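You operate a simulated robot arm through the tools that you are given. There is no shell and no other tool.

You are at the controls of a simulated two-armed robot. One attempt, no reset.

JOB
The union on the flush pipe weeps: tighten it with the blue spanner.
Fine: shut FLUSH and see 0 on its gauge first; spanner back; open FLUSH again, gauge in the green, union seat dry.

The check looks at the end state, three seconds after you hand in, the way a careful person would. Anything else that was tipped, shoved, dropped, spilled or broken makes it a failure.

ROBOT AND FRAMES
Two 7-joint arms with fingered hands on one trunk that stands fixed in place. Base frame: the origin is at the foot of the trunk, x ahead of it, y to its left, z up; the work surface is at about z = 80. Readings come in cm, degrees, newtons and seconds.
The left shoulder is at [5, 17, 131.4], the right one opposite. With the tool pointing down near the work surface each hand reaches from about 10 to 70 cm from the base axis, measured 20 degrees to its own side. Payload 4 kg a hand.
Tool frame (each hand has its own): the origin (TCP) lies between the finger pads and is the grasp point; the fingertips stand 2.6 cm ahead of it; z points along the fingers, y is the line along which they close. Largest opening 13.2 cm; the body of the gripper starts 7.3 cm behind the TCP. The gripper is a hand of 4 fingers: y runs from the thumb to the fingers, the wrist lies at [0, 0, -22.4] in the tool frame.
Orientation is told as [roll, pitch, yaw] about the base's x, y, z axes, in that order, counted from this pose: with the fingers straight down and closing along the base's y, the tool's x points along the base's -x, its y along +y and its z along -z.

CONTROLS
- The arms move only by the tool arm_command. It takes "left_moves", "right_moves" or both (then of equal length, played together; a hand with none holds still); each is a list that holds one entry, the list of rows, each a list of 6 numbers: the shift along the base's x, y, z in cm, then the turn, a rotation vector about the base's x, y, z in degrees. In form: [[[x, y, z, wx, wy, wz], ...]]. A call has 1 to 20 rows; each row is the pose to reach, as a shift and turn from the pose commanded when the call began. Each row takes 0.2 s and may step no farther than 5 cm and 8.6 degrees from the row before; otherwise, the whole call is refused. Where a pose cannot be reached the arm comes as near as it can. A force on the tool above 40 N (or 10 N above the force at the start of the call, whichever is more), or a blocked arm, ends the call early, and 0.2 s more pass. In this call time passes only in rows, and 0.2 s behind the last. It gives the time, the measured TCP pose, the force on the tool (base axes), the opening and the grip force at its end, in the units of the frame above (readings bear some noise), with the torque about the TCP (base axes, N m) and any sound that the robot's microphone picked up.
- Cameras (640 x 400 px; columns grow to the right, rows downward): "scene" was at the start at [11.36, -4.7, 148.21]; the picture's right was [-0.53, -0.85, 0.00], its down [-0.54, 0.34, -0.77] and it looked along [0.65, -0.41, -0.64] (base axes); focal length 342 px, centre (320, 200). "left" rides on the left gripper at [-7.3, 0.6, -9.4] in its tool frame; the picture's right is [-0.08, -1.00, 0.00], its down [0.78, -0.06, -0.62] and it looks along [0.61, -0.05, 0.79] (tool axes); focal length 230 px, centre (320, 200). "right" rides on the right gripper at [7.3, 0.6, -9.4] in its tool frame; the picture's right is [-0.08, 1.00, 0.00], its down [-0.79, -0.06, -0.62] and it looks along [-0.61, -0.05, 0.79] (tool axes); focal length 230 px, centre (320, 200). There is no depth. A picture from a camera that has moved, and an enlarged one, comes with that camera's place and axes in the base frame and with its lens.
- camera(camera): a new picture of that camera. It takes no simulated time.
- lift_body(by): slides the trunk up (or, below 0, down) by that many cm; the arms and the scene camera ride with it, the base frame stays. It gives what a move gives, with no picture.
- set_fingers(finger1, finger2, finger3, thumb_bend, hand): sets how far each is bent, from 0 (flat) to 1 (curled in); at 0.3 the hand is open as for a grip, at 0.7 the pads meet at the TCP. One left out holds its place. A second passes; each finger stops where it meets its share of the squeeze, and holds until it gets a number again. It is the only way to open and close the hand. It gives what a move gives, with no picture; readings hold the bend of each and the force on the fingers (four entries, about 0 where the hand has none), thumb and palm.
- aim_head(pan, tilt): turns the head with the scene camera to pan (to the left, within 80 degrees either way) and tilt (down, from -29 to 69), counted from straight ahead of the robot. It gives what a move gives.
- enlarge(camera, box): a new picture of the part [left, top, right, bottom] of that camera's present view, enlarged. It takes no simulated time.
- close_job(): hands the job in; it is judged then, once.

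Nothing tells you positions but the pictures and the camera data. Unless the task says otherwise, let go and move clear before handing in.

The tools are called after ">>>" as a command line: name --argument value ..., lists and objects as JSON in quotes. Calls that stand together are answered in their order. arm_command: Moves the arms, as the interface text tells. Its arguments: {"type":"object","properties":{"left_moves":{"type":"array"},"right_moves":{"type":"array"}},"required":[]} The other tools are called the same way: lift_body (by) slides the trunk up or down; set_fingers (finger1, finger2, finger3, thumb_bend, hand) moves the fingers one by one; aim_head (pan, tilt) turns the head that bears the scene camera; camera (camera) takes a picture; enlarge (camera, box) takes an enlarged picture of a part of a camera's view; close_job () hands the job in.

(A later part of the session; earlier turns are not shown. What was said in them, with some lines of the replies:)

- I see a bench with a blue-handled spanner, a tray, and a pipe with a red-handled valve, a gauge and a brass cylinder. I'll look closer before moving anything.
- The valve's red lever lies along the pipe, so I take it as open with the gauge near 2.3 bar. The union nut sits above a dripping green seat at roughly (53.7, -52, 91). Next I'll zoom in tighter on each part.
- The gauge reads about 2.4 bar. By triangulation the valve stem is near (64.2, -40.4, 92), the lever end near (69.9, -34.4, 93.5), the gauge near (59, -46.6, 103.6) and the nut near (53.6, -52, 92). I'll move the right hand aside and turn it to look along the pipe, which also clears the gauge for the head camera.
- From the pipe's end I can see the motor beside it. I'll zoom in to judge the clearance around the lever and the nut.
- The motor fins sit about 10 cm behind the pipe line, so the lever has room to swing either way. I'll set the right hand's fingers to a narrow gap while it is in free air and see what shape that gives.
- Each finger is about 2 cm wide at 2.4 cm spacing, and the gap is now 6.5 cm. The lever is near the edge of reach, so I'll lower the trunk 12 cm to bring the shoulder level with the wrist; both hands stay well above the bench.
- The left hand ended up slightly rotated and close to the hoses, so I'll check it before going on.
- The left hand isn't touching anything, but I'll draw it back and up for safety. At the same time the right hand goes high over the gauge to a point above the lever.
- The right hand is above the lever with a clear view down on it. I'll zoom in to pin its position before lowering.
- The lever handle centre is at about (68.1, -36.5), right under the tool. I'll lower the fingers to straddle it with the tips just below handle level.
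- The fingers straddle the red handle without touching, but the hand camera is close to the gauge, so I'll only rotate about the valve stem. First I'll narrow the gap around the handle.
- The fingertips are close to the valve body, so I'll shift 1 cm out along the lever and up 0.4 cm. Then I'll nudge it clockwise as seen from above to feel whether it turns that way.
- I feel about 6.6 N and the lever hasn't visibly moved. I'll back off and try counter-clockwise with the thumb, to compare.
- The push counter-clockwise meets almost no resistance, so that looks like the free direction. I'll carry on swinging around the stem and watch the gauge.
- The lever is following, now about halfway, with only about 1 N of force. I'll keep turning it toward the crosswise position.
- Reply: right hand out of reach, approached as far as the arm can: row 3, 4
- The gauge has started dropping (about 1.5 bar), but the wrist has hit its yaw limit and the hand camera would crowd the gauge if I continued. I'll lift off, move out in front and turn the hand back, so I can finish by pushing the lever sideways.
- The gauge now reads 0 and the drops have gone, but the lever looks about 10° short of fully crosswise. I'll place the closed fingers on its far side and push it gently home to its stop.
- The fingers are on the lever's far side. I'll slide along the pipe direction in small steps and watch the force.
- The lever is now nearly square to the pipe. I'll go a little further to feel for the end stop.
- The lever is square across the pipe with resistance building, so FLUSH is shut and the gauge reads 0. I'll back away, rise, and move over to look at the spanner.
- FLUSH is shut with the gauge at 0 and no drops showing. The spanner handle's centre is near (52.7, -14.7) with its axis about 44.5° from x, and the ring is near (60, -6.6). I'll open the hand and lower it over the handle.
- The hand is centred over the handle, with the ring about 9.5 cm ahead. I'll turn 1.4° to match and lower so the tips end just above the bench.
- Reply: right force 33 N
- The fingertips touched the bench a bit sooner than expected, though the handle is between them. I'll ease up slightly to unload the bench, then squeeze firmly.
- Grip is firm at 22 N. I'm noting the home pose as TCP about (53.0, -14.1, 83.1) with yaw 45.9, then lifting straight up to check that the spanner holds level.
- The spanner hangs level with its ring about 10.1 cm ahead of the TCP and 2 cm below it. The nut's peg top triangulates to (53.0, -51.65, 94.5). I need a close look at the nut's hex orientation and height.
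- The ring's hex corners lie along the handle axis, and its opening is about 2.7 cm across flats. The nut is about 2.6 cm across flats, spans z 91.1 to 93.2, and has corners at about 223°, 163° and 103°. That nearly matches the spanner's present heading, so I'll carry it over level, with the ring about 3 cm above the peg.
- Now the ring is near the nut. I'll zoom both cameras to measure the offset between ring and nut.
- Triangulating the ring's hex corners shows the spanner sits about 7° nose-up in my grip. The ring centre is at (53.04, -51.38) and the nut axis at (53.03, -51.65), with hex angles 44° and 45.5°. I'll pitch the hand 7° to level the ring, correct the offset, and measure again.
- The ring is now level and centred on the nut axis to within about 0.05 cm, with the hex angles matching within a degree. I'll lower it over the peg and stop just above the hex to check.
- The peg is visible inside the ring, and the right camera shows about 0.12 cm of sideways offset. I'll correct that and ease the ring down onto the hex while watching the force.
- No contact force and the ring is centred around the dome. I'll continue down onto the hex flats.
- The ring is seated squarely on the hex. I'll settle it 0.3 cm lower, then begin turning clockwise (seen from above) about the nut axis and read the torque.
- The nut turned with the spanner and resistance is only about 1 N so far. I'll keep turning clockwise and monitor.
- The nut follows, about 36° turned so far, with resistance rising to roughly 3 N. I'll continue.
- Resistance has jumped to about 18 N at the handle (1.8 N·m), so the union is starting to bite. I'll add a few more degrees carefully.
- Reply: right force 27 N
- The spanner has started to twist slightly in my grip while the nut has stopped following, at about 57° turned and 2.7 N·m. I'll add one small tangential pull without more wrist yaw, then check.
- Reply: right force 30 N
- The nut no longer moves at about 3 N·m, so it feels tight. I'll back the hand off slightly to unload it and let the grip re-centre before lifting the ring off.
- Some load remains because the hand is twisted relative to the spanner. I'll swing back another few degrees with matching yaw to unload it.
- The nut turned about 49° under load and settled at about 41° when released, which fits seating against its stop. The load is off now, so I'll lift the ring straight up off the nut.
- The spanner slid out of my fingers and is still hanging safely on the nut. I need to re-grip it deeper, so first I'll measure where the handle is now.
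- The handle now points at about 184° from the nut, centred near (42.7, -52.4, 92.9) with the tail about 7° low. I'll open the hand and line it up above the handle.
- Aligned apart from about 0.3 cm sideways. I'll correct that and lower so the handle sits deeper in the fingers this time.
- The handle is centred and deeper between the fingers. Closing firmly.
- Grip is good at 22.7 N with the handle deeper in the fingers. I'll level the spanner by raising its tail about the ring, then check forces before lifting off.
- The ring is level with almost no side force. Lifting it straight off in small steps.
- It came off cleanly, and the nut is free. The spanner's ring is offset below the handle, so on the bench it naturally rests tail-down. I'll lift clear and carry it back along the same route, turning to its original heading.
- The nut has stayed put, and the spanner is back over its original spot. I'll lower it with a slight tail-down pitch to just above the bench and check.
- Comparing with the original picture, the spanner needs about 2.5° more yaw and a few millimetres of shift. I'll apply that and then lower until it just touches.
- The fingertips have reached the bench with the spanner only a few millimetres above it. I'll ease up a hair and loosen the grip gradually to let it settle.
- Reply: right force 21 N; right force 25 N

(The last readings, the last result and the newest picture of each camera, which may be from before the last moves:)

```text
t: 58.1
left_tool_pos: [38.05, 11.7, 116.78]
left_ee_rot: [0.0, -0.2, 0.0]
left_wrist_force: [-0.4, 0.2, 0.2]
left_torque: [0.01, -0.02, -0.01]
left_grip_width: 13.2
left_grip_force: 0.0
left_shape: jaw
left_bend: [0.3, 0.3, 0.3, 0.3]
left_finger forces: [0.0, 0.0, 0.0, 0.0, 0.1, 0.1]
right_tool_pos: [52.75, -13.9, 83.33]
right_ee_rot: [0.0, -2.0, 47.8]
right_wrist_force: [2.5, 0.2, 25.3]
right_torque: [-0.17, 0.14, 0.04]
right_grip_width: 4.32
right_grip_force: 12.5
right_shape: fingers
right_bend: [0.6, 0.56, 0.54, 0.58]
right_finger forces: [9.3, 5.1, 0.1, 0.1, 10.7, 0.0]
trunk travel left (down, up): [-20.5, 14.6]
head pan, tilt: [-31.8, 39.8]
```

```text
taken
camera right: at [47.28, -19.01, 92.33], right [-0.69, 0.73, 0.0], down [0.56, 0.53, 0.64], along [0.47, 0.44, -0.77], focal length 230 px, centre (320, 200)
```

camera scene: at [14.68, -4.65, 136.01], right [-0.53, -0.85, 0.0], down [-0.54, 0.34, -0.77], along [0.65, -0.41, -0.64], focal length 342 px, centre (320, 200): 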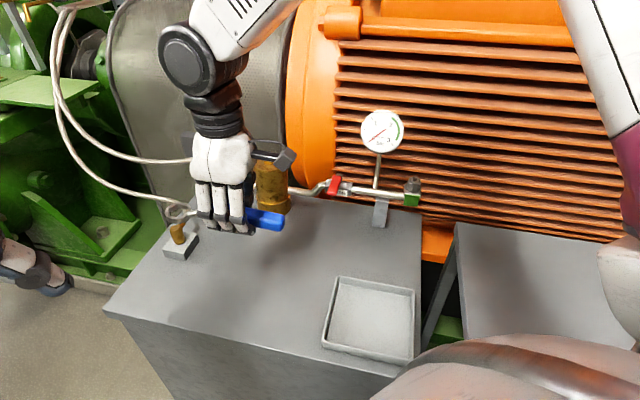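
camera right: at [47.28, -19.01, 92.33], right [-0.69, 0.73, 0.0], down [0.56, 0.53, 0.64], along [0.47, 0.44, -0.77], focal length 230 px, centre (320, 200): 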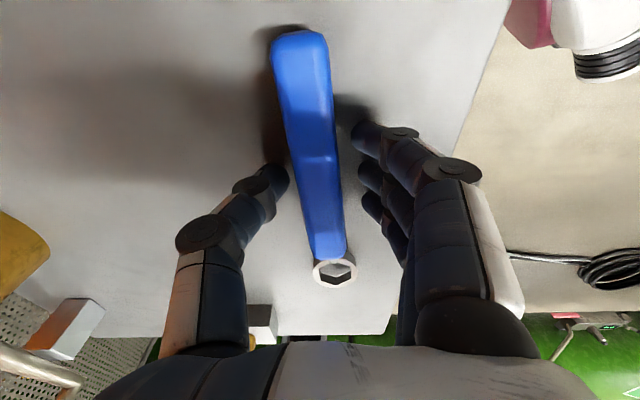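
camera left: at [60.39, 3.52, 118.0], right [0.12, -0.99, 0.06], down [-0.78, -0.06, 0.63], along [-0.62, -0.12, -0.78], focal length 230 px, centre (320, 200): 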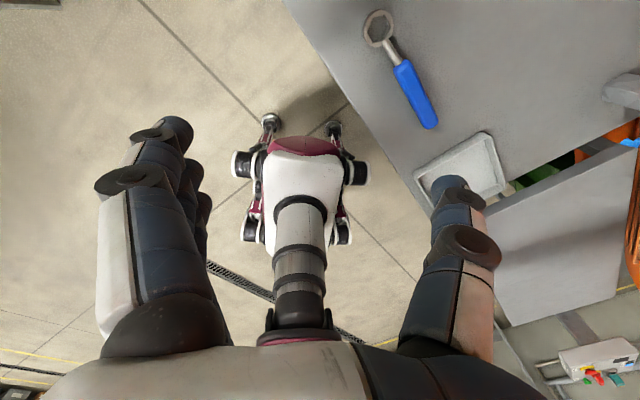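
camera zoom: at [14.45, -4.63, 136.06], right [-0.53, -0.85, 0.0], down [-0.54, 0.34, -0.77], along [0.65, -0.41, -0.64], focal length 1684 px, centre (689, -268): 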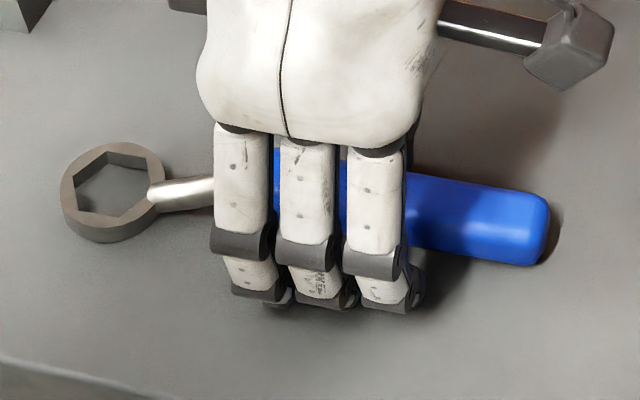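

The spanner is released and resting on the bench. I'll rise slightly, open wider, and then go straight up clear of it.

>>> arm_command --right_moves '[[[0, 0, 0.5, 0, 0, 0]]]'

>>> set_fingers --hand "right" --finger1 0.48 --finger2 0.48 --finger3 0.48 --thumb_bend 0.48

>>> arm_command --right_moves '[[[0, 0, 2, 0, 0, 0], [0, 0, 5, 0, 0, 0], [0, 0, 9, 0, 0, 0], [0, 0, 14, 0, 0, 0], [0, 0, 19, 0, 0, 0]]]'

>>> enlarge --camera "scene" --box '[180, 260, 310, 330]'

>>> camera --camera "scene"

>>> camera --camera "right"

```text
t: 58.5
left_tool_pos: [38.25, 11.66, 116.56]
left_ee_rot: [0.0, 0.0, 0.0]
left_wrist_force: [-0.3, 0.5, 0.2]
left_torque: [-0.02, -0.02, 0.02]
left_grip_width: 13.2
left_grip_force: 0.0
left_shape: jaw
left_bend: [0.3, 0.3, 0.3, 0.3]
left_finger forces: [0.1, 0.0, 0.1, 0.1, 0.1, 0.0]
right_tool_pos: [52.71, -14.03, 83.42]
right_ee_rot: [0.4, -1.5, 47.8]
right_wrist_force: [-0.7, 0.8, -0.8]
right_torque: [-0.01, -0.02, -0.01]
right_grip_width: 5.34
right_grip_force: 0.1
right_shape: fingers
right_bend: [0.54, 0.54, 0.54, 0.56]
right_finger forces: [0.1, 0.0, 0.0, 0.0, 0.1, 0.0]
trunk travel left (down, up): [-20.5, 14.6]
head pan, tilt: [-31.8, 39.8]
```

```text
t: 59.5
left_tool_pos: [38.29, 11.73, 116.71]
left_ee_rot: [0.0, 0.1, 0.0]
left_wrist_force: [0.2, 0.1, -0.7]
left_torque: [0.0, 0.02, -0.01]
left_grip_width: 13.2
left_grip_force: 0.0
left_shape: jaw
left_bend: [0.3, 0.3, 0.3, 0.3]
left_finger forces: [0.1, 0.0, 0.0, 0.1, 0.0, 0.0]
right_tool_pos: [52.85, -13.9, 83.63]
right_ee_rot: [0.1, -1.8, 48.0]
right_wrist_force: [0.0, -0.6, 0.6]
right_torque: [-0.02, -0.01, 0.04]
right_grip_width: 7.64
right_grip_force: 0.1
right_shape: fingers
right_bend: [0.48, 0.48, 0.48, 0.48]
right_finger forces: [0.1, 0.0, 0.0, 0.0, 0.0, 0.0]
trunk travel left (down, up): [-20.5, 14.6]
head pan, tilt: [-31.8, 39.8]
```

```text
t: 60.7
left_tool_pos: [38.28, 11.74, 116.66]
left_ee_rot: [0.0, -0.1, 0.0]
left_wrist_force: [-0.6, 0.2, 0.0]
left_torque: [0.0, -0.01, 0.01]
left_grip_width: 13.19
left_grip_force: 0.0
left_shape: jaw
left_bend: [0.3, 0.3, 0.3, 0.3]
left_finger forces: [0.1, 0.0, 0.1, 0.1, 0.0, 0.0]
right_tool_pos: [52.38, -14.02, 102.67]
right_ee_rot: [0.1, -1.8, 47.8]
right_wrist_force: [-0.3, 0.4, 0.8]
right_torque: [0.02, -0.01, 0.02]
right_grip_width: 7.64
right_grip_force: 0.2
right_shape: fingers
right_bend: [0.48, 0.48, 0.48, 0.48]
right_finger forces: [0.1, 0.0, 0.1, 0.1, 0.0, 0.1]
trunk travel left (down, up): [-20.5, 14.6]
head pan, tilt: [-31.8, 39.8]
```

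```text
4.92 times, centred on (245, 295) of scene
camera zoom: at [14.52, -4.7, 136.04], right [-0.53, -0.85, 0.0], down [-0.54, 0.34, -0.77], along [0.65, -0.41, -0.64], focal length 1684 px, centre (689, -268)
```

zoom: 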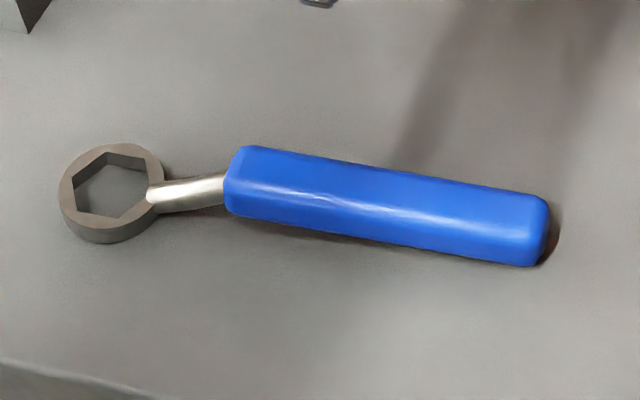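

```text
taken
camera scene: at [14.52, -4.7, 136.04], right [-0.53, -0.85, 0.0], down [-0.54, 0.34, -0.77], along [0.65, -0.41, -0.64], focal length 342 px, centre (320, 200)
```

scene: 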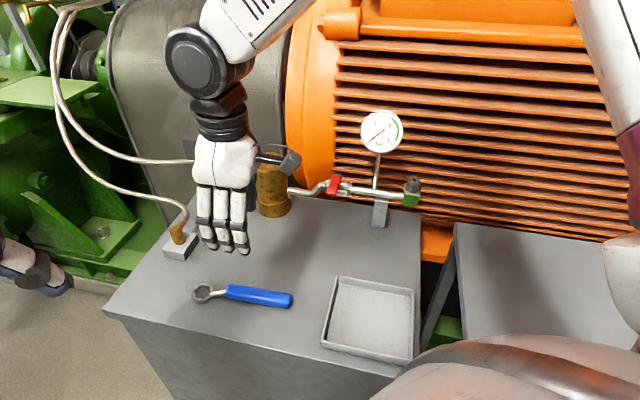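

```text
taken
camera right: at [46.89, -19.11, 111.72], right [-0.69, 0.73, 0.0], down [0.56, 0.53, 0.64], along [0.46, 0.44, -0.77], focal length 230 px, centre (320, 200)
```

right: 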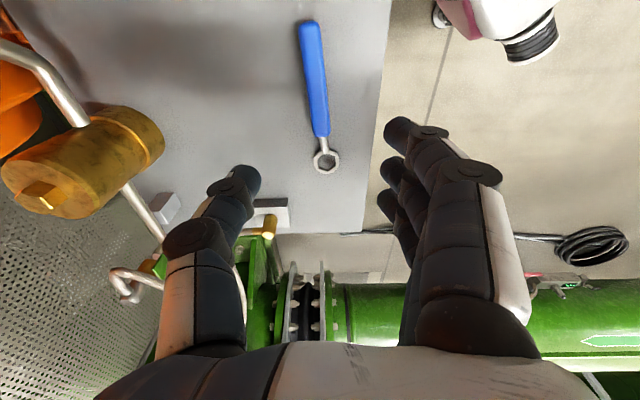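

The spanner lies within about 0.7 cm of where it started, and the union shows no drops with the gauge at 0. Now to reopen FLUSH: I'll turn the hand so the camera stays clear of the gauge and the thumb can push the lever back toward the pipe line.

>>> set_fingers --hand "right" --finger1 0.54 --finger2 0.54 --finger3 0.54 --thumb_bend 0.54

>>> arm_command --right_moves '[[[0.6, -2, 1.5, 0, 0, -8.1], [1.2, -4, 3, 0, 0, -16.2], [1.8, -6, 4.5, 0, 0, -24.3], [2.4, -8, 5, 0, 0, -32.4], [3, -10, 5, 0, 0, -40.5], [3.7, -12, 5, 0, 0, -48.6], [4.3, -14, 5, 0, 0, -56.7], [5, -16, 5, 0, 0, -64.8], [5.6, -18, 5, 0, 0, -72.9], [6.2, -20, 5, 0, 0, -81], [6.8, -21.6, 5, 0, 0, -89.5]]]'

>>> camera --camera "right"

>>> camera --camera "scene"

```text
t: 61.7
left_tool_pos: [38.17, 11.7, 116.68]
left_ee_rot: [0.0, 0.0, 0.1]
left_wrist_force: [0.3, -0.4, -1.1]
left_torque: [0.01, 0.01, 0.01]
left_grip_width: 13.19
left_grip_force: 0.1
left_shape: jaw
left_bend: [0.3, 0.3, 0.3, 0.3]
left_finger forces: [0.0, 0.0, 0.0, 0.1, 0.1, 0.0]
right_tool_pos: [52.55, -13.94, 102.62]
right_ee_rot: [0.1, -1.8, 47.8]
right_wrist_force: [0.9, -0.9, 0.4]
right_torque: [-0.04, -0.03, -0.01]
right_grip_width: 5.85
right_grip_force: 0.0
right_shape: fingers
right_bend: [0.54, 0.54, 0.54, 0.54]
right_finger forces: [0.0, 0.1, 0.0, 0.1, 0.0, 0.1]
trunk travel left (down, up): [-20.5, 14.6]
head pan, tilt: [-31.8, 39.8]
```

```text
t: 64.1
left_tool_pos: [38.23, 11.63, 116.58]
left_ee_rot: [0.0, 0.0, 0.0]
left_wrist_force: [0.0, -0.2, -0.5]
left_torque: [-0.02, 0.02, 0.04]
left_grip_width: 13.19
left_grip_force: 0.1
left_shape: jaw
left_bend: [0.3, 0.3, 0.3, 0.3]
left_finger forces: [0.0, 0.0, 0.1, 0.1, 0.0, 0.0]
right_tool_pos: [59.79, -35.72, 107.5]
right_ee_rot: [0.1, -1.8, -41.9]
right_wrist_force: [0.2, 0.4, 0.7]
right_torque: [-0.01, 0.01, -0.02]
right_grip_width: 5.84
right_grip_force: 0.0
right_shape: fingers
right_bend: [0.54, 0.54, 0.54, 0.54]
right_finger forces: [0.0, 0.0, 0.0, 0.1, 0.0, 0.0]
trunk travel left (down, up): [-20.5, 14.6]
head pan, tilt: [-31.8, 39.8]
```

```text
taken
camera right: at [54.49, -30.09, 116.68], right [0.72, 0.69, 0.0], down [0.53, -0.56, 0.64], along [0.45, -0.46, -0.77], focal length 230 px, centre (320, 200)
```

right: 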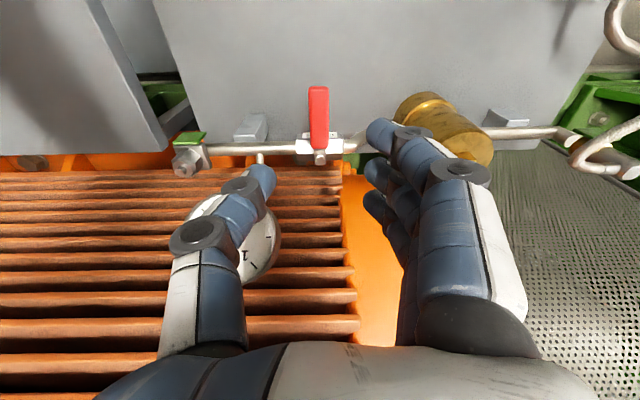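

```text
taken
camera scene: at [14.65, -4.71, 136.01], right [-0.53, -0.85, 0.0], down [-0.54, 0.34, -0.77], along [0.65, -0.4, -0.64], focal length 342 px, centre (320, 200)
```

scene: 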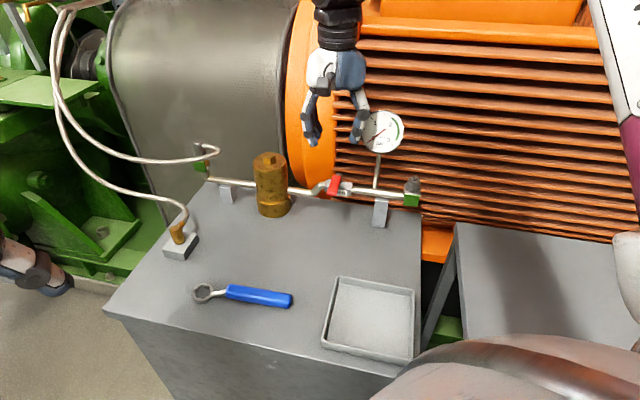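

The hand is aligned over the closed lever with the camera on the safe side. I'll shift 0.7 cm toward the lever tip and lower to straddle it.

>>> arm_command --right_moves '[[[-0.55, 0.5, -3, 0, 0, 0], [-0.55, 0.5, -7, 0, 0, 0], [-0.55, 0.5, -10, 0, 0, 0], [-0.55, 0.5, -12.2, 0, 0, 0]]]'

>>> camera --camera "right"

>>> enlarge --camera "scene" --box '[280, 90, 420, 210]'

```text
t: 65.1
left_tool_pos: [38.34, 11.63, 116.67]
left_ee_rot: [0.0, 0.0, 0.0]
left_wrist_force: [1.1, 0.6, 0.2]
left_torque: [0.01, 0.0, 0.03]
left_grip_width: 13.18
left_grip_force: 0.1
left_shape: jaw
left_bend: [0.3, 0.3, 0.3, 0.3]
left_finger forces: [0.1, 0.0, 0.0, 0.0, 0.0, 0.1]
right_tool_pos: [59.36, -35.19, 95.39]
right_ee_rot: [0.2, -1.8, -41.6]
right_wrist_force: [-0.4, 0.3, -0.2]
right_torque: [0.03, -0.01, 0.04]
right_grip_width: 5.82
right_grip_force: 0.2
right_shape: fingers
right_bend: [0.54, 0.54, 0.54, 0.54]
right_finger forces: [0.0, 0.1, 0.1, 0.1, 0.1, 0.1]
trunk travel left (down, up): [-20.5, 14.6]
head pan, tilt: [-31.8, 39.8]
```

```text
taken
camera right: at [53.92, -29.62, 104.48], right [0.72, 0.69, 0.0], down [0.53, -0.55, 0.64], along [0.45, -0.46, -0.77], focal length 230 px, centre (320, 200)
```

right: 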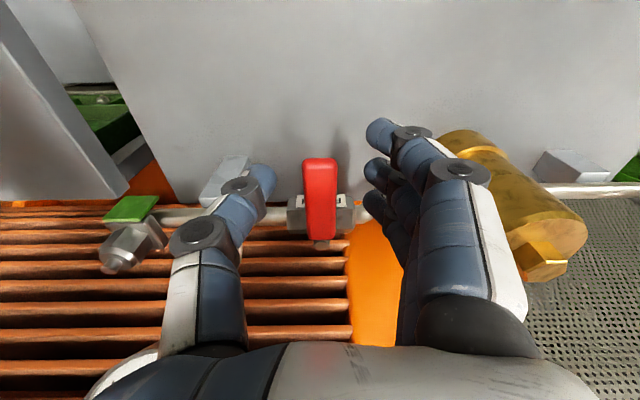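

```text
3.33 times, centred on (350, 150) of scene
camera zoom: at [14.66, -4.72, 136.01], right [-0.53, -0.85, 0.0], down [-0.54, 0.34, -0.77], along [0.65, -0.4, -0.64], focal length 1140 px, centre (220, 367)
```

zoom: 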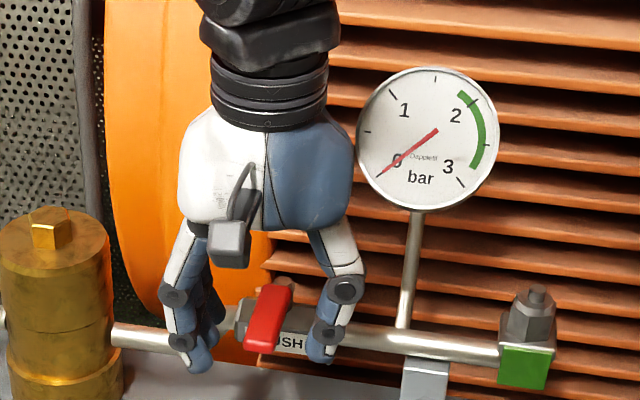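

The thumb is on the gauge side of the lever and the fingers are on the far side, all clear. I'll swing clockwise around the stem.

>>> arm_command --right_moves '[[[0.753, 0.65, 0, 0, 0, -8], [1.589, 1.191, 0, 0, 0, -16], [2.493, 1.61, 0, 0, 0, -24], [3.446, 1.9, 0, 0, 0, -32]]]'

>>> camera --camera "right"

>>> enlarge --camera "scene" --box '[280, 90, 420, 210]'

```text
t: 66.1
left_tool_pos: [38.28, 11.68, 116.51]
left_ee_rot: [0.0, -0.1, 0.0]
left_wrist_force: [-0.3, 0.4, 0.3]
left_torque: [0.01, 0.02, -0.02]
left_grip_width: 13.2
left_grip_force: 0.0
left_shape: jaw
left_bend: [0.3, 0.3, 0.3, 0.3]
left_finger forces: [0.0, 0.1, 0.1, 0.0, 0.0, 0.1]
right_tool_pos: [62.5, -33.17, 95.45]
right_ee_rot: [0.1, -1.8, -73.8]
right_wrist_force: [-0.9, -0.5, -0.5]
right_torque: [0.01, 0.03, 0.01]
right_grip_width: 5.9
right_grip_force: 0.1
right_shape: fingers
right_bend: [0.54, 0.54, 0.54, 0.54]
right_finger forces: [0.1, 0.0, 0.0, 0.0, 0.9, 0.0]
trunk travel left (down, up): [-20.5, 14.6]
head pan, tilt: [-31.8, 39.8]
```

```text
taken
camera right: at [60.97, -25.67, 104.54], right [0.98, 0.2, 0.0], down [0.15, -0.75, 0.64], along [0.13, -0.63, -0.77], focal length 230 px, centre (320, 200)
```

right: 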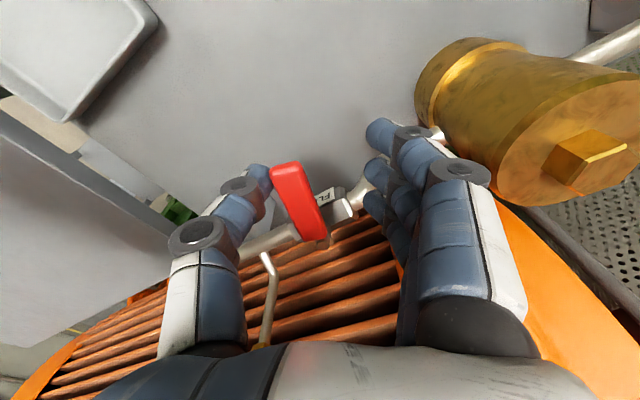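

```text
3.33 times, centred on (350, 150) of scene
camera zoom: at [14.62, -4.71, 136.02], right [-0.53, -0.85, 0.0], down [-0.54, 0.34, -0.77], along [0.65, -0.4, -0.64], focal length 1140 px, centre (220, 367)
```

zoom: 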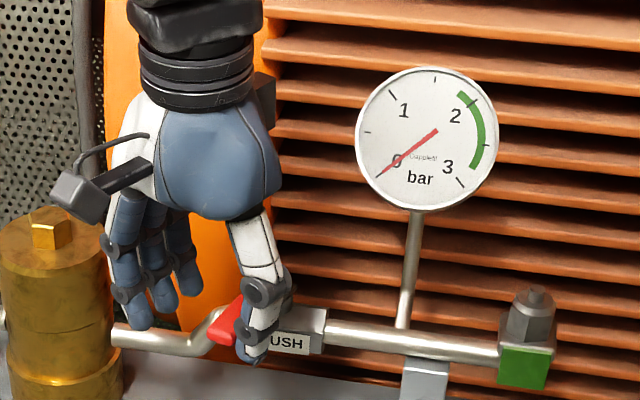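

The lever is following the thumb. Continuing the arc.

>>> arm_command --right_moves '[[[0.984, 0.154, 0, 0, 0, -8], [1.98, 0.17, 0, 0, 0, -16], [2.969, 0.047, 0, 0, 0, -24], [3.93, -0.213, 0, 0, 0, -32]]]'

>>> camera --camera "right"

>>> enlarge --camera "scene" --box '[280, 90, 420, 210]'

```text
t: 67.1
left_tool_pos: [38.24, 11.57, 116.63]
left_ee_rot: [0.0, 0.0, 0.0]
left_wrist_force: [0.4, -1.1, 0.3]
left_torque: [0.02, 0.01, -0.02]
left_grip_width: 13.18
left_grip_force: 0.0
left_shape: jaw
left_bend: [0.3, 0.3, 0.3, 0.3]
left_finger forces: [0.0, 0.1, 0.0, 0.0, 0.0, 0.0]
right_tool_pos: [66.57, -33.34, 95.35]
right_ee_rot: [0.2, -1.8, -105.8]
right_wrist_force: [-0.2, -0.1, 1.4]
right_torque: [0.01, 0.02, 0.02]
right_grip_width: 5.92
right_grip_force: 0.3
right_shape: fingers
right_bend: [0.54, 0.54, 0.54, 0.54]
right_finger forces: [0.0, 0.0, 0.1, 0.0, 1.0, 0.0]
trunk travel left (down, up): [-20.5, 14.6]
head pan, tilt: [-31.8, 39.8]
```

```text
taken
camera right: at [69.07, -26.06, 104.42], right [0.94, -0.35, 0.0], down [-0.27, -0.72, 0.64], along [-0.22, -0.6, -0.77], focal length 230 px, centre (320, 200)
```

right: 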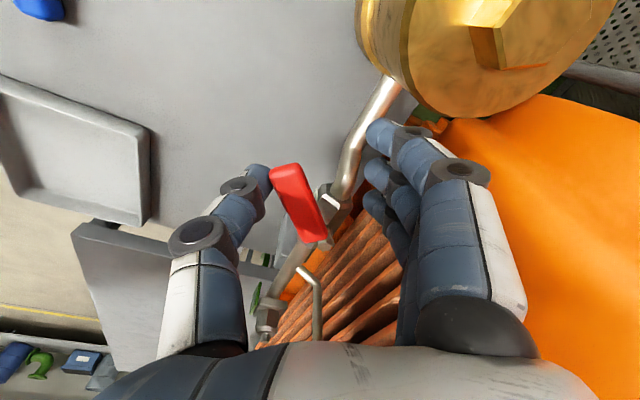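

```text
3.33 times, centred on (350, 150) of scene
camera zoom: at [14.62, -4.7, 136.02], right [-0.53, -0.85, 0.0], down [-0.54, 0.34, -0.77], along [0.65, -0.41, -0.64], focal length 1140 px, centre (220, 367)
```

zoom: 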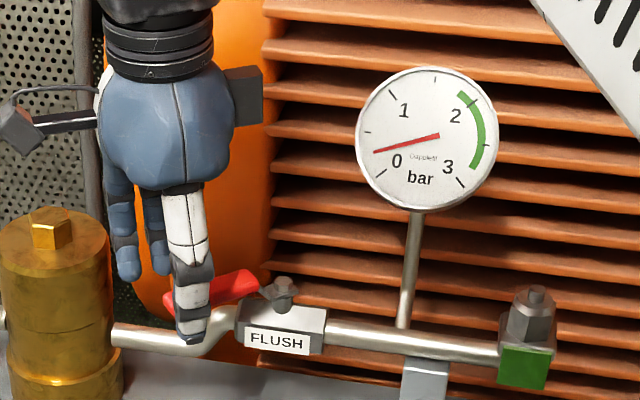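

The gauge is beginning to rise. I'll keep going in smaller portions.

>>> arm_command --right_moves '[[[0.917, -0.391, 0, 0, 0, -8], [1.77, -0.905, 0, 0, 0, -16], [2.543, -1.534, 0, 0, 0, -24]]]'

>>> camera --camera "right"

>>> enlarge --camera "scene" --box '[280, 90, 420, 210]'

```text
t: 67.9
left_tool_pos: [38.22, 11.64, 116.65]
left_ee_rot: [0.0, 0.0, 0.1]
left_wrist_force: [-0.4, -0.2, 0.0]
left_torque: [0.04, 0.03, 0.01]
left_grip_width: 13.17
left_grip_force: 0.0
left_shape: jaw
left_bend: [0.3, 0.3, 0.3, 0.3]
left_finger forces: [0.0, 0.1, 0.0, 0.1, 0.0, 0.1]
right_tool_pos: [69.11, -34.97, 95.34]
right_ee_rot: [0.0, -1.8, -129.7]
right_wrist_force: [-0.6, 0.5, -1.1]
right_torque: [0.03, 0.01, -0.03]
right_grip_width: 5.98
right_grip_force: 0.7
right_shape: fingers
right_bend: [0.54, 0.54, 0.54, 0.53]
right_finger forces: [0.0, 0.0, 0.0, 0.0, 0.9, 0.1]
trunk travel left (down, up): [-20.5, 14.6]
head pan, tilt: [-31.8, 39.8]
```

```text
taken
camera right: at [74.29, -29.28, 104.51], right [0.72, -0.7, 0.0], down [-0.54, -0.55, 0.64], along [-0.44, -0.46, -0.77], focal length 230 px, centre (320, 200)
```

right: 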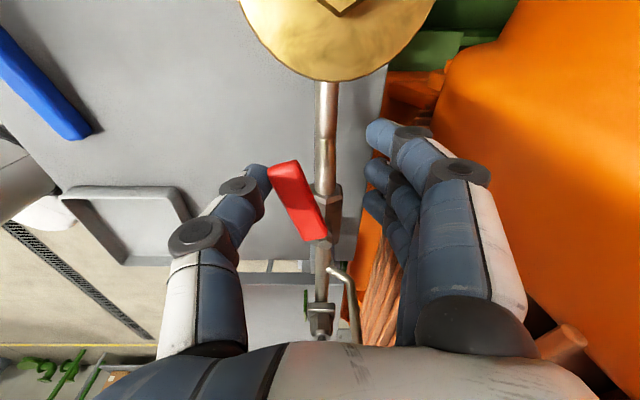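

```text
3.33 times, centred on (350, 150) of scene
camera zoom: at [14.64, -4.7, 136.01], right [-0.53, -0.85, 0.0], down [-0.54, 0.34, -0.77], along [0.65, -0.4, -0.64], focal length 1140 px, centre (220, 367)
```

zoom: 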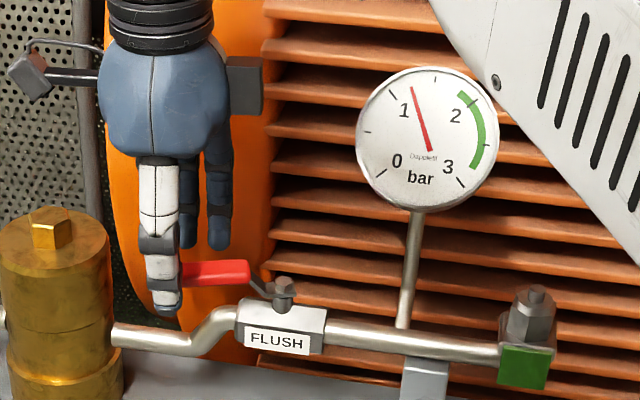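

The gauge is at 1.3 bar and rising, with no drops. The lever still has about 20° to go.

>>> arm_command --right_moves '[[[0.678, -0.73, 0, 0, 0, -8]]]'

>>> set_fingers --hand "right" --thumb_bend 0.6

>>> camera --camera "right"

>>> enlarge --camera "scene" --box '[280, 90, 420, 210]'

```text
t: 68.3
left_tool_pos: [38.33, 11.63, 116.64]
left_ee_rot: [0.0, 0.1, 0.0]
left_wrist_force: [0.6, -0.7, -0.3]
left_torque: [0.0, 0.02, -0.02]
left_grip_width: 13.19
left_grip_force: 0.1
left_shape: jaw
left_bend: [0.3, 0.3, 0.3, 0.3]
left_finger forces: [0.0, 0.0, 0.0, 0.1, 0.0, 0.0]
right_tool_pos: [69.73, -35.67, 95.49]
right_ee_rot: [0.1, -1.8, -137.7]
right_wrist_force: [0.0, 0.9, 0.2]
right_torque: [0.01, 0.03, -0.02]
right_grip_width: 6.0
right_grip_force: 1.1
right_shape: fingers
right_bend: [0.54, 0.54, 0.54, 0.53]
right_finger forces: [0.0, 0.0, 0.0, 0.0, 0.8, 0.1]
trunk travel left (down, up): [-20.5, 14.6]
head pan, tilt: [-31.8, 39.8]
```

```text
t: 69.3
left_tool_pos: [38.21, 11.56, 116.69]
left_ee_rot: [-0.1, 0.1, 0.0]
left_wrist_force: [0.3, 0.1, -0.8]
left_torque: [-0.01, -0.04, 0.01]
left_grip_width: 13.18
left_grip_force: 0.1
left_shape: jaw
left_bend: [0.3, 0.3, 0.3, 0.3]
left_finger forces: [0.0, 0.1, 0.0, 0.0, 0.1, 0.0]
right_tool_pos: [69.73, -35.74, 95.5]
right_ee_rot: [0.1, -1.8, -137.6]
right_wrist_force: [-0.2, 0.0, 0.1]
right_torque: [0.02, 0.01, 0.02]
right_grip_width: 5.03
right_grip_force: 0.6
right_shape: fingers
right_bend: [0.54, 0.54, 0.54, 0.59]
right_finger forces: [0.1, 0.1, 0.0, 0.0, 0.6, 0.1]
trunk travel left (down, up): [-20.5, 14.6]
head pan, tilt: [-31.8, 39.8]
```

```text
taken
camera right: at [75.64, -30.8, 104.55], right [0.61, -0.79, 0.0], down [-0.61, -0.47, 0.64], along [-0.5, -0.4, -0.77], focal length 230 px, centre (320, 200)
```

right: 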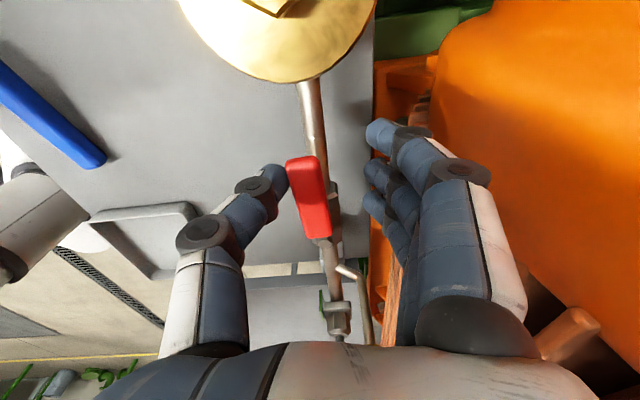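

```text
3.33 times, centred on (350, 150) of scene
camera zoom: at [14.61, -4.69, 136.02], right [-0.53, -0.85, 0.0], down [-0.54, 0.34, -0.77], along [0.65, -0.41, -0.64], focal length 1140 px, centre (220, 367)
```

zoom: 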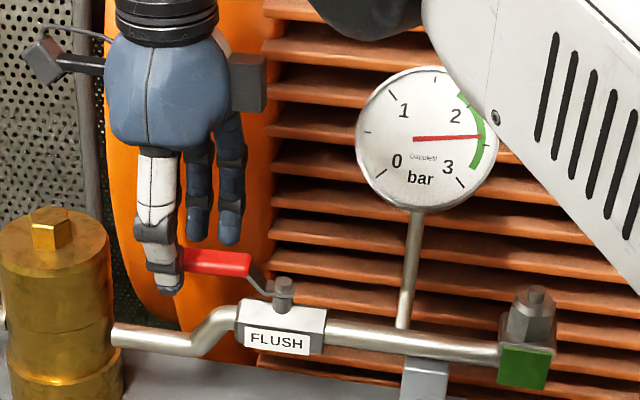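

The gauge is in the green at about 2.4 bar and the union is still dry. I'll nudge the lever the last few degrees to its open stop with the thumb.

>>> set_fingers --hand "right" --thumb_bend 0.66

>>> camera --camera "right"

>>> enlarge --camera "scene" --box '[280, 90, 420, 210]'

```text
t: 70.3
left_tool_pos: [38.26, 11.84, 116.66]
left_ee_rot: [0.1, 0.0, 0.0]
left_wrist_force: [-0.6, -0.5, -0.4]
left_torque: [-0.03, 0.0, 0.02]
left_grip_width: 13.19
left_grip_force: 0.0
left_shape: jaw
left_bend: [0.3, 0.3, 0.3, 0.3]
left_finger forces: [0.0, 0.0, 0.0, 0.0, 0.1, 0.0]
right_tool_pos: [69.73, -35.53, 95.39]
right_ee_rot: [0.1, -1.8, -137.6]
right_wrist_force: [-2.9, 3.5, -1.6]
right_torque: [0.07, -0.01, -0.02]
right_grip_width: 4.54
right_grip_force: 1.9
right_shape: fingers
right_bend: [0.54, 0.54, 0.54, 0.64]
right_finger forces: [0.1, 0.0, 0.1, 0.1, 4.5, 0.1]
trunk travel left (down, up): [-20.5, 14.6]
head pan, tilt: [-31.8, 39.8]
```

```text
taken
camera right: at [75.63, -30.76, 104.54], right [0.61, -0.79, 0.0], down [-0.61, -0.47, 0.64], along [-0.5, -0.4, -0.77], focal length 230 px, centre (320, 200)
```

right: 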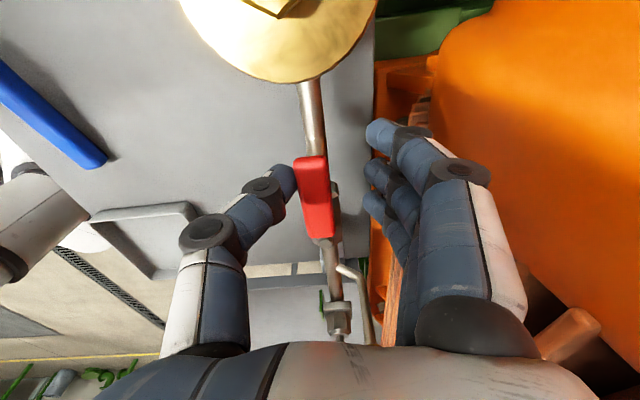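

```text
3.33 times, centred on (350, 150) of scene
camera zoom: at [14.6, -4.66, 136.02], right [-0.53, -0.85, 0.0], down [-0.54, 0.34, -0.77], along [0.65, -0.41, -0.64], focal length 1140 px, centre (220, 367)
```

zoom: 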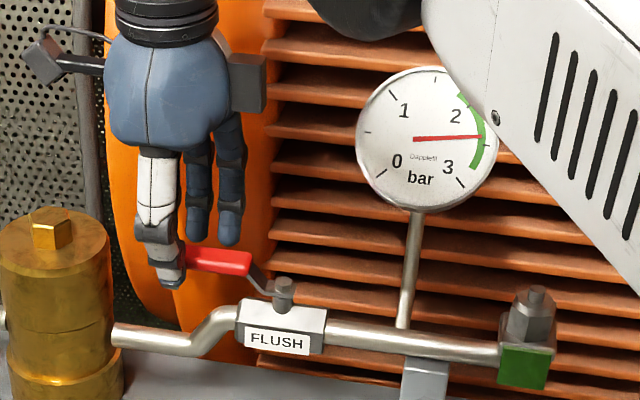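

The lever is at its open stop, the gauge reads about 2.4 bar in the green, and the seat is dry. I'll release the thumb and rise straight up clear of the lever.

>>> set_fingers --hand "right" --thumb_bend 0.5 --finger1 0.5 --finger2 0.5 --finger3 0.5

>>> arm_command --right_moves '[[[0, 0, 3, 0, 0, 0], [0, 0, 7, 0, 0, 0], [0, 0, 11, 0, 0, 0], [0, 0, 15, 0, 0, 0], [-1, 1, 18, 0, 0, 4], [-3, 2, 19, 0, 0, 12], [-5, 3, 19, 0, 0, 20], [-8, 4, 19, 0, 0, 28], [-11, 5, 19, 0, 0, 36], [-15, 6, 19, 0, 0, 44], [-19, 7, 19, 0, 0, 52], [-23, 7, 19, 0, 0, 60]]]'

>>> camera --camera "scene"

>>> enlarge --camera "scene" --box '[290, 90, 440, 220]'

>>> enlarge --camera "scene" --box '[385, 160, 445, 240]'

```text
t: 71.3
left_tool_pos: [38.26, 11.65, 116.77]
left_ee_rot: [0.0, 0.0, -0.1]
left_wrist_force: [-0.5, -0.3, 0.2]
left_torque: [0.0, -0.01, -0.01]
left_grip_width: 13.18
left_grip_force: 0.1
left_shape: jaw
left_bend: [0.3, 0.3, 0.3, 0.3]
left_finger forces: [0.0, 0.0, 0.1, 0.1, 0.1, 0.0]
right_tool_pos: [69.68, -35.68, 95.44]
right_ee_rot: [0.1, -1.8, -137.6]
right_wrist_force: [-0.1, 0.9, -0.2]
right_torque: [0.01, 0.02, 0.0]
right_grip_width: 7.01
right_grip_force: 0.1
right_shape: fingers
right_bend: [0.5, 0.5, 0.5, 0.5]
right_finger forces: [0.0, 0.0, 0.1, 0.1, 0.0, 0.0]
trunk travel left (down, up): [-20.5, 14.6]
head pan, tilt: [-31.8, 39.8]
```

```text
t: 73.9
left_tool_pos: [38.3, 12.11, 116.6]
left_ee_rot: [-0.4, 0.1, 0.0]
left_wrist_force: [0.4, 0.8, 0.0]
left_torque: [-0.1, -0.02, 0.01]
left_grip_width: 13.17
left_grip_force: 0.0
left_shape: jaw
left_bend: [0.3, 0.3, 0.3, 0.3]
left_finger forces: [0.1, 0.0, 0.0, 0.0, 0.0, 0.1]
right_tool_pos: [46.57, -28.17, 114.52]
right_ee_rot: [0.0, -1.6, -77.9]
right_wrist_force: [-0.3, 1.0, -0.2]
right_torque: [-0.12, 0.07, -0.02]
right_grip_width: 7.03
right_grip_force: 0.1
right_shape: fingers
right_bend: [0.5, 0.5, 0.5, 0.5]
right_finger forces: [0.0, 0.0, 0.1, 0.1, 0.0, 0.0]
trunk travel left (down, up): [-20.5, 14.6]
head pan, tilt: [-31.8, 39.8]
```

```text
taken
camera scene: at [14.86, -3.7, 136.01], right [-0.47, -0.88, 0.0], down [-0.57, 0.3, -0.77], along [0.68, -0.36, -0.64], focal length 342 px, centre (320, 200)
```

scene: 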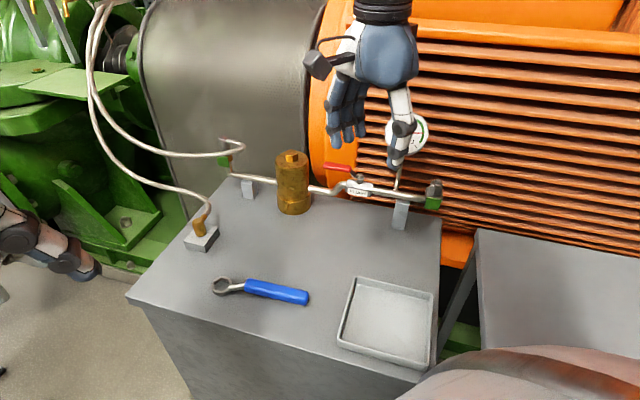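

```text
3.08 times, centred on (365, 155) of scene
camera zoom: at [14.86, -3.7, 136.01], right [-0.47, -0.88, 0.0], down [-0.57, 0.3, -0.77], along [0.68, -0.36, -0.64], focal length 1052 px, centre (182, 338)
```

zoom: 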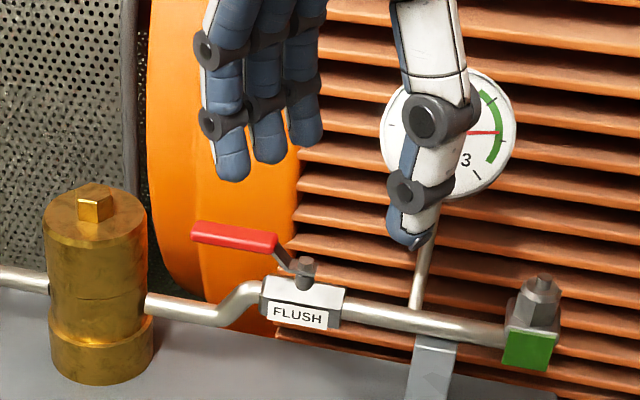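

```text
5.00 times, centred on (415, 200) of scene
camera zoom: at [14.86, -3.7, 136.01], right [-0.47, -0.88, 0.0], down [-0.57, 0.3, -0.77], along [0.68, -0.36, -0.64], focal length 1710 px, centre (-155, 200)
```

zoom: 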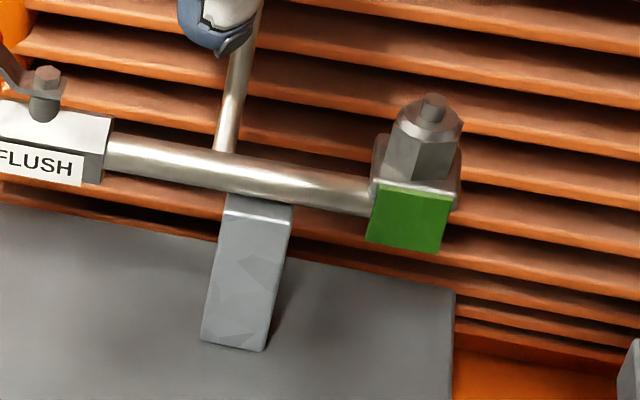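

The seat is dry and the lever is in line with the pipe, but the head camera has shifted a little, as if the trunk is still swaying. I'll move the hand further from the gauge view and let it settle.

>>> arm_command --right_moves '[[[-1.5, 0, 0, 0, 0, 8], [-3, 0, 0, 0, 0, 16], [-4.5, -0.5, 0, 0, 0, 24], [-6, -1, 0, 0, 0, 32], [-7, -1.5, 0, 0, 0, 40], [-8, -2, 0, 0, 0, 48], [-8, -2, 0, 0, 0, 48], [-8, -2, 0, 0, 0, 48], [-8, -2, 0, 0, 0, 48], [-8, -2, 0, 0, 0, 48]]]'

>>> camera --camera "scene"

>>> enlarge --camera "scene" --box '[290, 90, 440, 220]'

```text
t: 76.1
left_tool_pos: [38.26, 11.72, 116.71]
left_ee_rot: [0.1, 0.0, 0.0]
left_wrist_force: [-0.8, -0.3, -0.5]
left_torque: [-0.03, 0.0, -0.01]
left_grip_width: 13.2
left_grip_force: 0.0
left_shape: jaw
left_bend: [0.3, 0.3, 0.3, 0.3]
left_finger forces: [0.0, 0.1, 0.1, 0.1, 0.1, 0.1]
right_tool_pos: [39.97, -32.1, 113.2]
right_ee_rot: [3.7, 0.1, -30.7]
right_wrist_force: [-1.0, -1.6, 0.3]
right_torque: [-0.02, -0.01, 0.0]
right_grip_width: 7.03
right_grip_force: 0.0
right_shape: fingers
right_bend: [0.5, 0.5, 0.5, 0.5]
right_finger forces: [0.1, 0.0, 0.0, 0.0, 0.0, 0.0]
right hand out of reach, approached as far as the arm can: row 3, 4, 5, 6, 7, 8, 9, 10
trunk travel left (down, up): [-20.5, 14.6]
head pan, tilt: [-31.8, 39.8]
```

```text
taken
camera scene: at [15.75, -1.4, 135.89], right [-0.14, -0.99, 0.0], down [-0.64, 0.09, -0.76], along [0.75, -0.11, -0.65], focal length 342 px, centre (320, 200)
```

scene: 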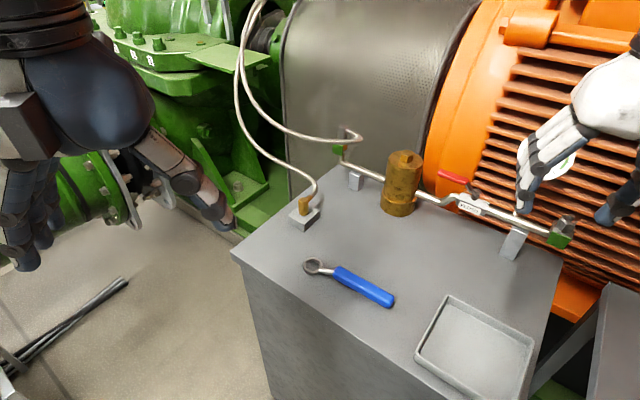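

```text
3.08 times, centred on (365, 155) of scene
camera zoom: at [15.75, -1.4, 135.89], right [-0.14, -0.99, 0.0], down [-0.64, 0.09, -0.76], along [0.75, -0.11, -0.65], focal length 1052 px, centre (182, 338)
```

zoom: 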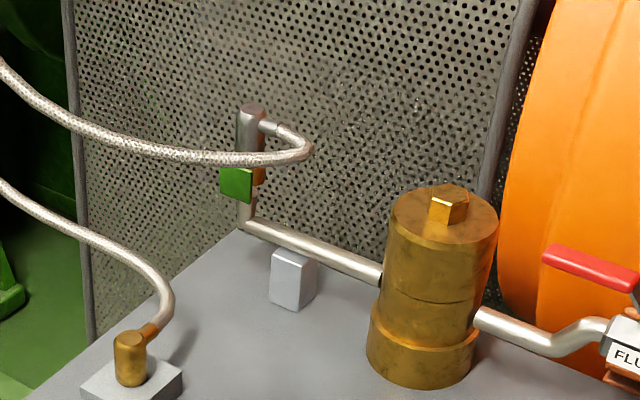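

The waist turned as the arm came close in, which is why the view shifted. I'll move the right hand outward to a comfortable pose so the trunk can come back.

>>> arm_command --right_moves '[[[0.5, -3, 0.5, 0, 0, 5], [1, -6, 1, 0, 0, 10], [1.5, -8, 1, 0, 0, 16], [2, -10, 1, 0, 0, 22]]]'

>>> camera --camera "scene"

>>> camera --camera "right"

```text
t: 77.1
left_tool_pos: [38.23, 11.57, 116.77]
left_ee_rot: [0.1, -0.1, -0.1]
left_wrist_force: [-0.7, -0.3, 0.3]
left_torque: [0.02, 0.02, -0.01]
left_grip_width: 13.18
left_grip_force: 0.1
left_shape: jaw
left_bend: [0.3, 0.3, 0.3, 0.3]
left_finger forces: [0.0, 0.0, 0.0, 0.0, 0.0, 0.0]
right_tool_pos: [42.18, -42.14, 114.56]
right_ee_rot: [0.1, -1.7, -7.5]
right_wrist_force: [-0.6, -0.2, 0.4]
right_torque: [-0.01, -0.01, 0.02]
right_grip_width: 7.05
right_grip_force: 0.0
right_shape: fingers
right_bend: [0.5, 0.5, 0.5, 0.5]
right_finger forces: [0.1, 0.0, 0.1, 0.1, 0.0, 0.0]
trunk travel left (down, up): [-20.5, 14.6]
head pan, tilt: [-31.8, 39.8]
```

```text
taken
camera scene: at [14.62, -4.82, 136.01], right [-0.53, -0.85, 0.0], down [-0.54, 0.34, -0.77], along [0.65, -0.4, -0.64], focal length 342 px, centre (320, 200)
```

scene: 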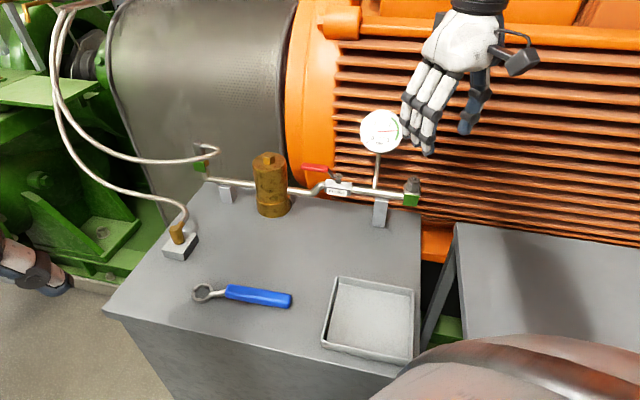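

```text
taken
camera right: at [34.7, -40.41, 123.65], right [0.21, 0.98, 0.0], down [0.75, -0.16, 0.64], along [0.63, -0.13, -0.77], focal length 230 px, centre (320, 200)
```

right: 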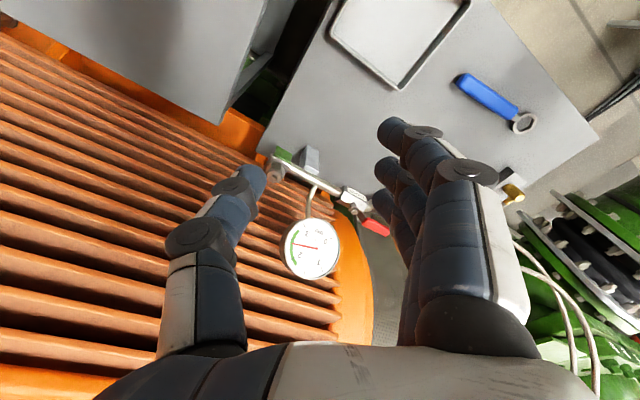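

Trunk is back to normal. I'll move the hand a bit further from the gauge, then check gauge, lever, seat and spanner closely.

>>> arm_command --right_moves '[[[-0.5, -3, 1, 0, 0, 2], [-1, -6, 2, 0, 0, 4], [-1.5, -9, 2, 0, 0, 6], [-1.5, -10, 2, 0, 0, 7], [-1.5, -10, 2, 0, 0, 7], [-1.5, -10, 2, 0, 0, 7], [-1.5, -10, 2, 0, 0, 7], [-1.5, -10, 2, 0, 0, 7], [-1.5, -10, 2, 0, 0, 7], [-1.5, -10, 2, 0, 0, 7], [-1.5, -10, 2, 0, 0, 7], [-1.5, -10, 2, 0, 0, 7]]]'

>>> enlarge --camera "scene" --box '[290, 90, 440, 220]'

>>> enlarge --camera "scene" --box '[350, 100, 412, 160]'

>>> enlarge --camera "scene" --box '[385, 165, 440, 225]'

>>> enlarge --camera "right" --box '[240, 110, 400, 290]'

>>> camera --camera "scene"

```text
t: 79.7
left_tool_pos: [38.26, 11.75, 116.65]
left_ee_rot: [0.1, 0.0, 0.0]
left_wrist_force: [-0.7, 0.0, -0.2]
left_torque: [-0.03, 0.0, -0.01]
left_grip_width: 13.18
left_grip_force: 0.1
left_shape: jaw
left_bend: [0.3, 0.3, 0.3, 0.3]
left_finger forces: [0.0, 0.0, 0.0, 0.0, 0.1, 0.0]
right_tool_pos: [40.84, -51.9, 116.71]
right_ee_rot: [0.1, -1.9, -0.6]
right_wrist_force: [-0.3, 0.2, -0.9]
right_torque: [0.02, 0.01, -0.05]
right_grip_width: 7.03
right_grip_force: 0.1
right_shape: fingers
right_bend: [0.5, 0.5, 0.5, 0.5]
right_finger forces: [0.1, 0.0, 0.1, 0.0, 0.0, 0.0]
trunk travel left (down, up): [-20.5, 14.6]
head pan, tilt: [-31.8, 39.8]
```

```text
3.08 times, centred on (365, 155) of scene
camera zoom: at [14.62, -4.7, 136.02], right [-0.53, -0.85, 0.0], down [-0.54, 0.34, -0.77], along [0.65, -0.41, -0.64], focal length 1052 px, centre (182, 338)
```

zoom: 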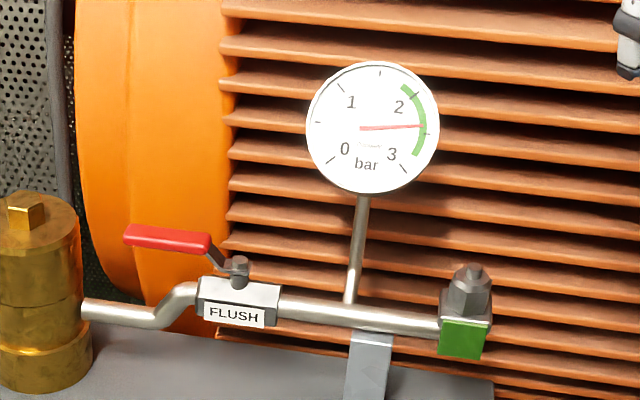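

```text
6.67 times, centred on (381, 130) of scene
camera zoom: at [14.62, -4.7, 136.02], right [-0.53, -0.85, 0.0], down [-0.54, 0.34, -0.77], along [0.65, -0.41, -0.64], focal length 2280 px, centre (-87, 667)
```

zoom: 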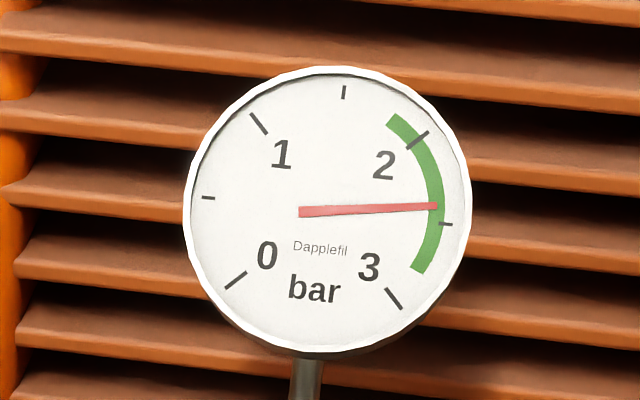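

```text
6.67 times, centred on (412, 195) of scene
camera zoom: at [14.62, -4.7, 136.02], right [-0.53, -0.85, 0.0], down [-0.54, 0.34, -0.77], along [0.65, -0.41, -0.64], focal length 2280 px, centre (-297, 233)
```

zoom: 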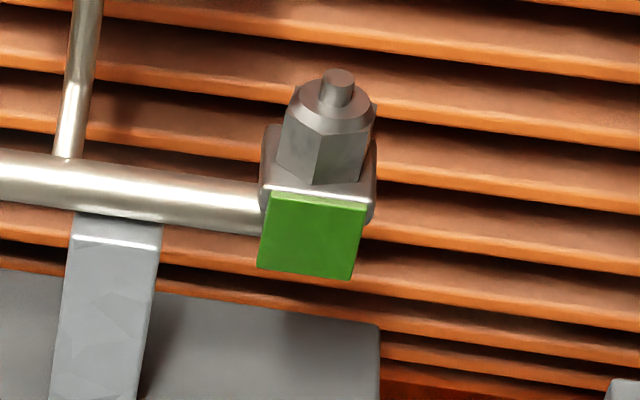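

```text
2.22 times, centred on (320, 200) of right
camera zoom: at [33.16, -51.1, 125.7], right [0.09, 1.0, 0.0], down [0.76, -0.07, 0.64], along [0.64, -0.05, -0.77], focal length 511 px, centre (320, 200)
```

zoom: 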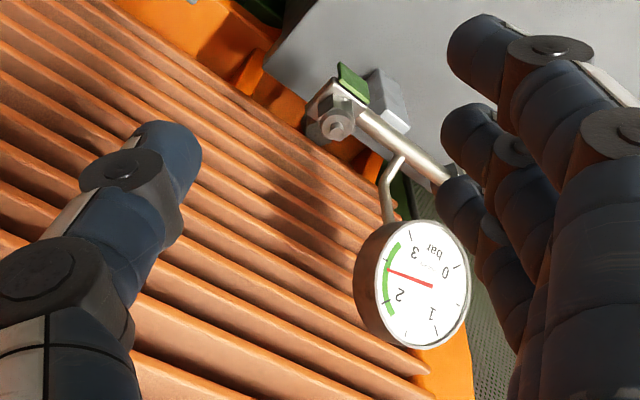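

```text
taken
camera scene: at [14.62, -4.7, 136.02], right [-0.53, -0.85, 0.0], down [-0.54, 0.34, -0.77], along [0.65, -0.41, -0.64], focal length 342 px, centre (320, 200)
```

scene: 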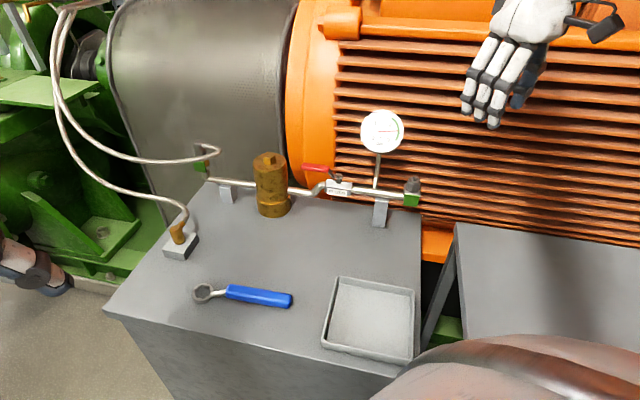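

Everything checks out. FLUSH is open, the gauge holds about 2.4 bar in the green, and the union seat has stayed dry for roughly ten seconds under pressure. The spanner is back in its place, the tray and fittings are undisturbed, and both hands are empty and clear, so I'm handing in.

>>> close_job

```text
The job is handed in.
```

The union on the flush pipe is tightened and its seat is dry. FLUSH is open again, with the gauge at about 2.4 bar, in the green. It stayed dry for the roughly ten seconds I watched it under pressure before handing in. The check's verdict hasn't come back to me.

- **Shutting off:** I closed FLUSH and saw 0 on the gauge before touching the union.
- **Tightening:** The nut turned about 49° under load and stopped at roughly 3 N·m. It settled back to about 41° when I released it.
- **Slip:** When I first tried to lift the spanner off, it slid out of my fingers and stayed hanging on the nut. It did not fall; I took hold again lower on the handle and lifted it off cleanly.
- **Spanner:** It is back on the bench about 0.7 cm from where it lay, turned by about 2°. I let the handle end drop the last centimetre or less when I set it down.

As far as I could see, nothing else was moved or touched. Both hands are empty and clear. The trunk is still 12 cm lower than at the start; I left it there.
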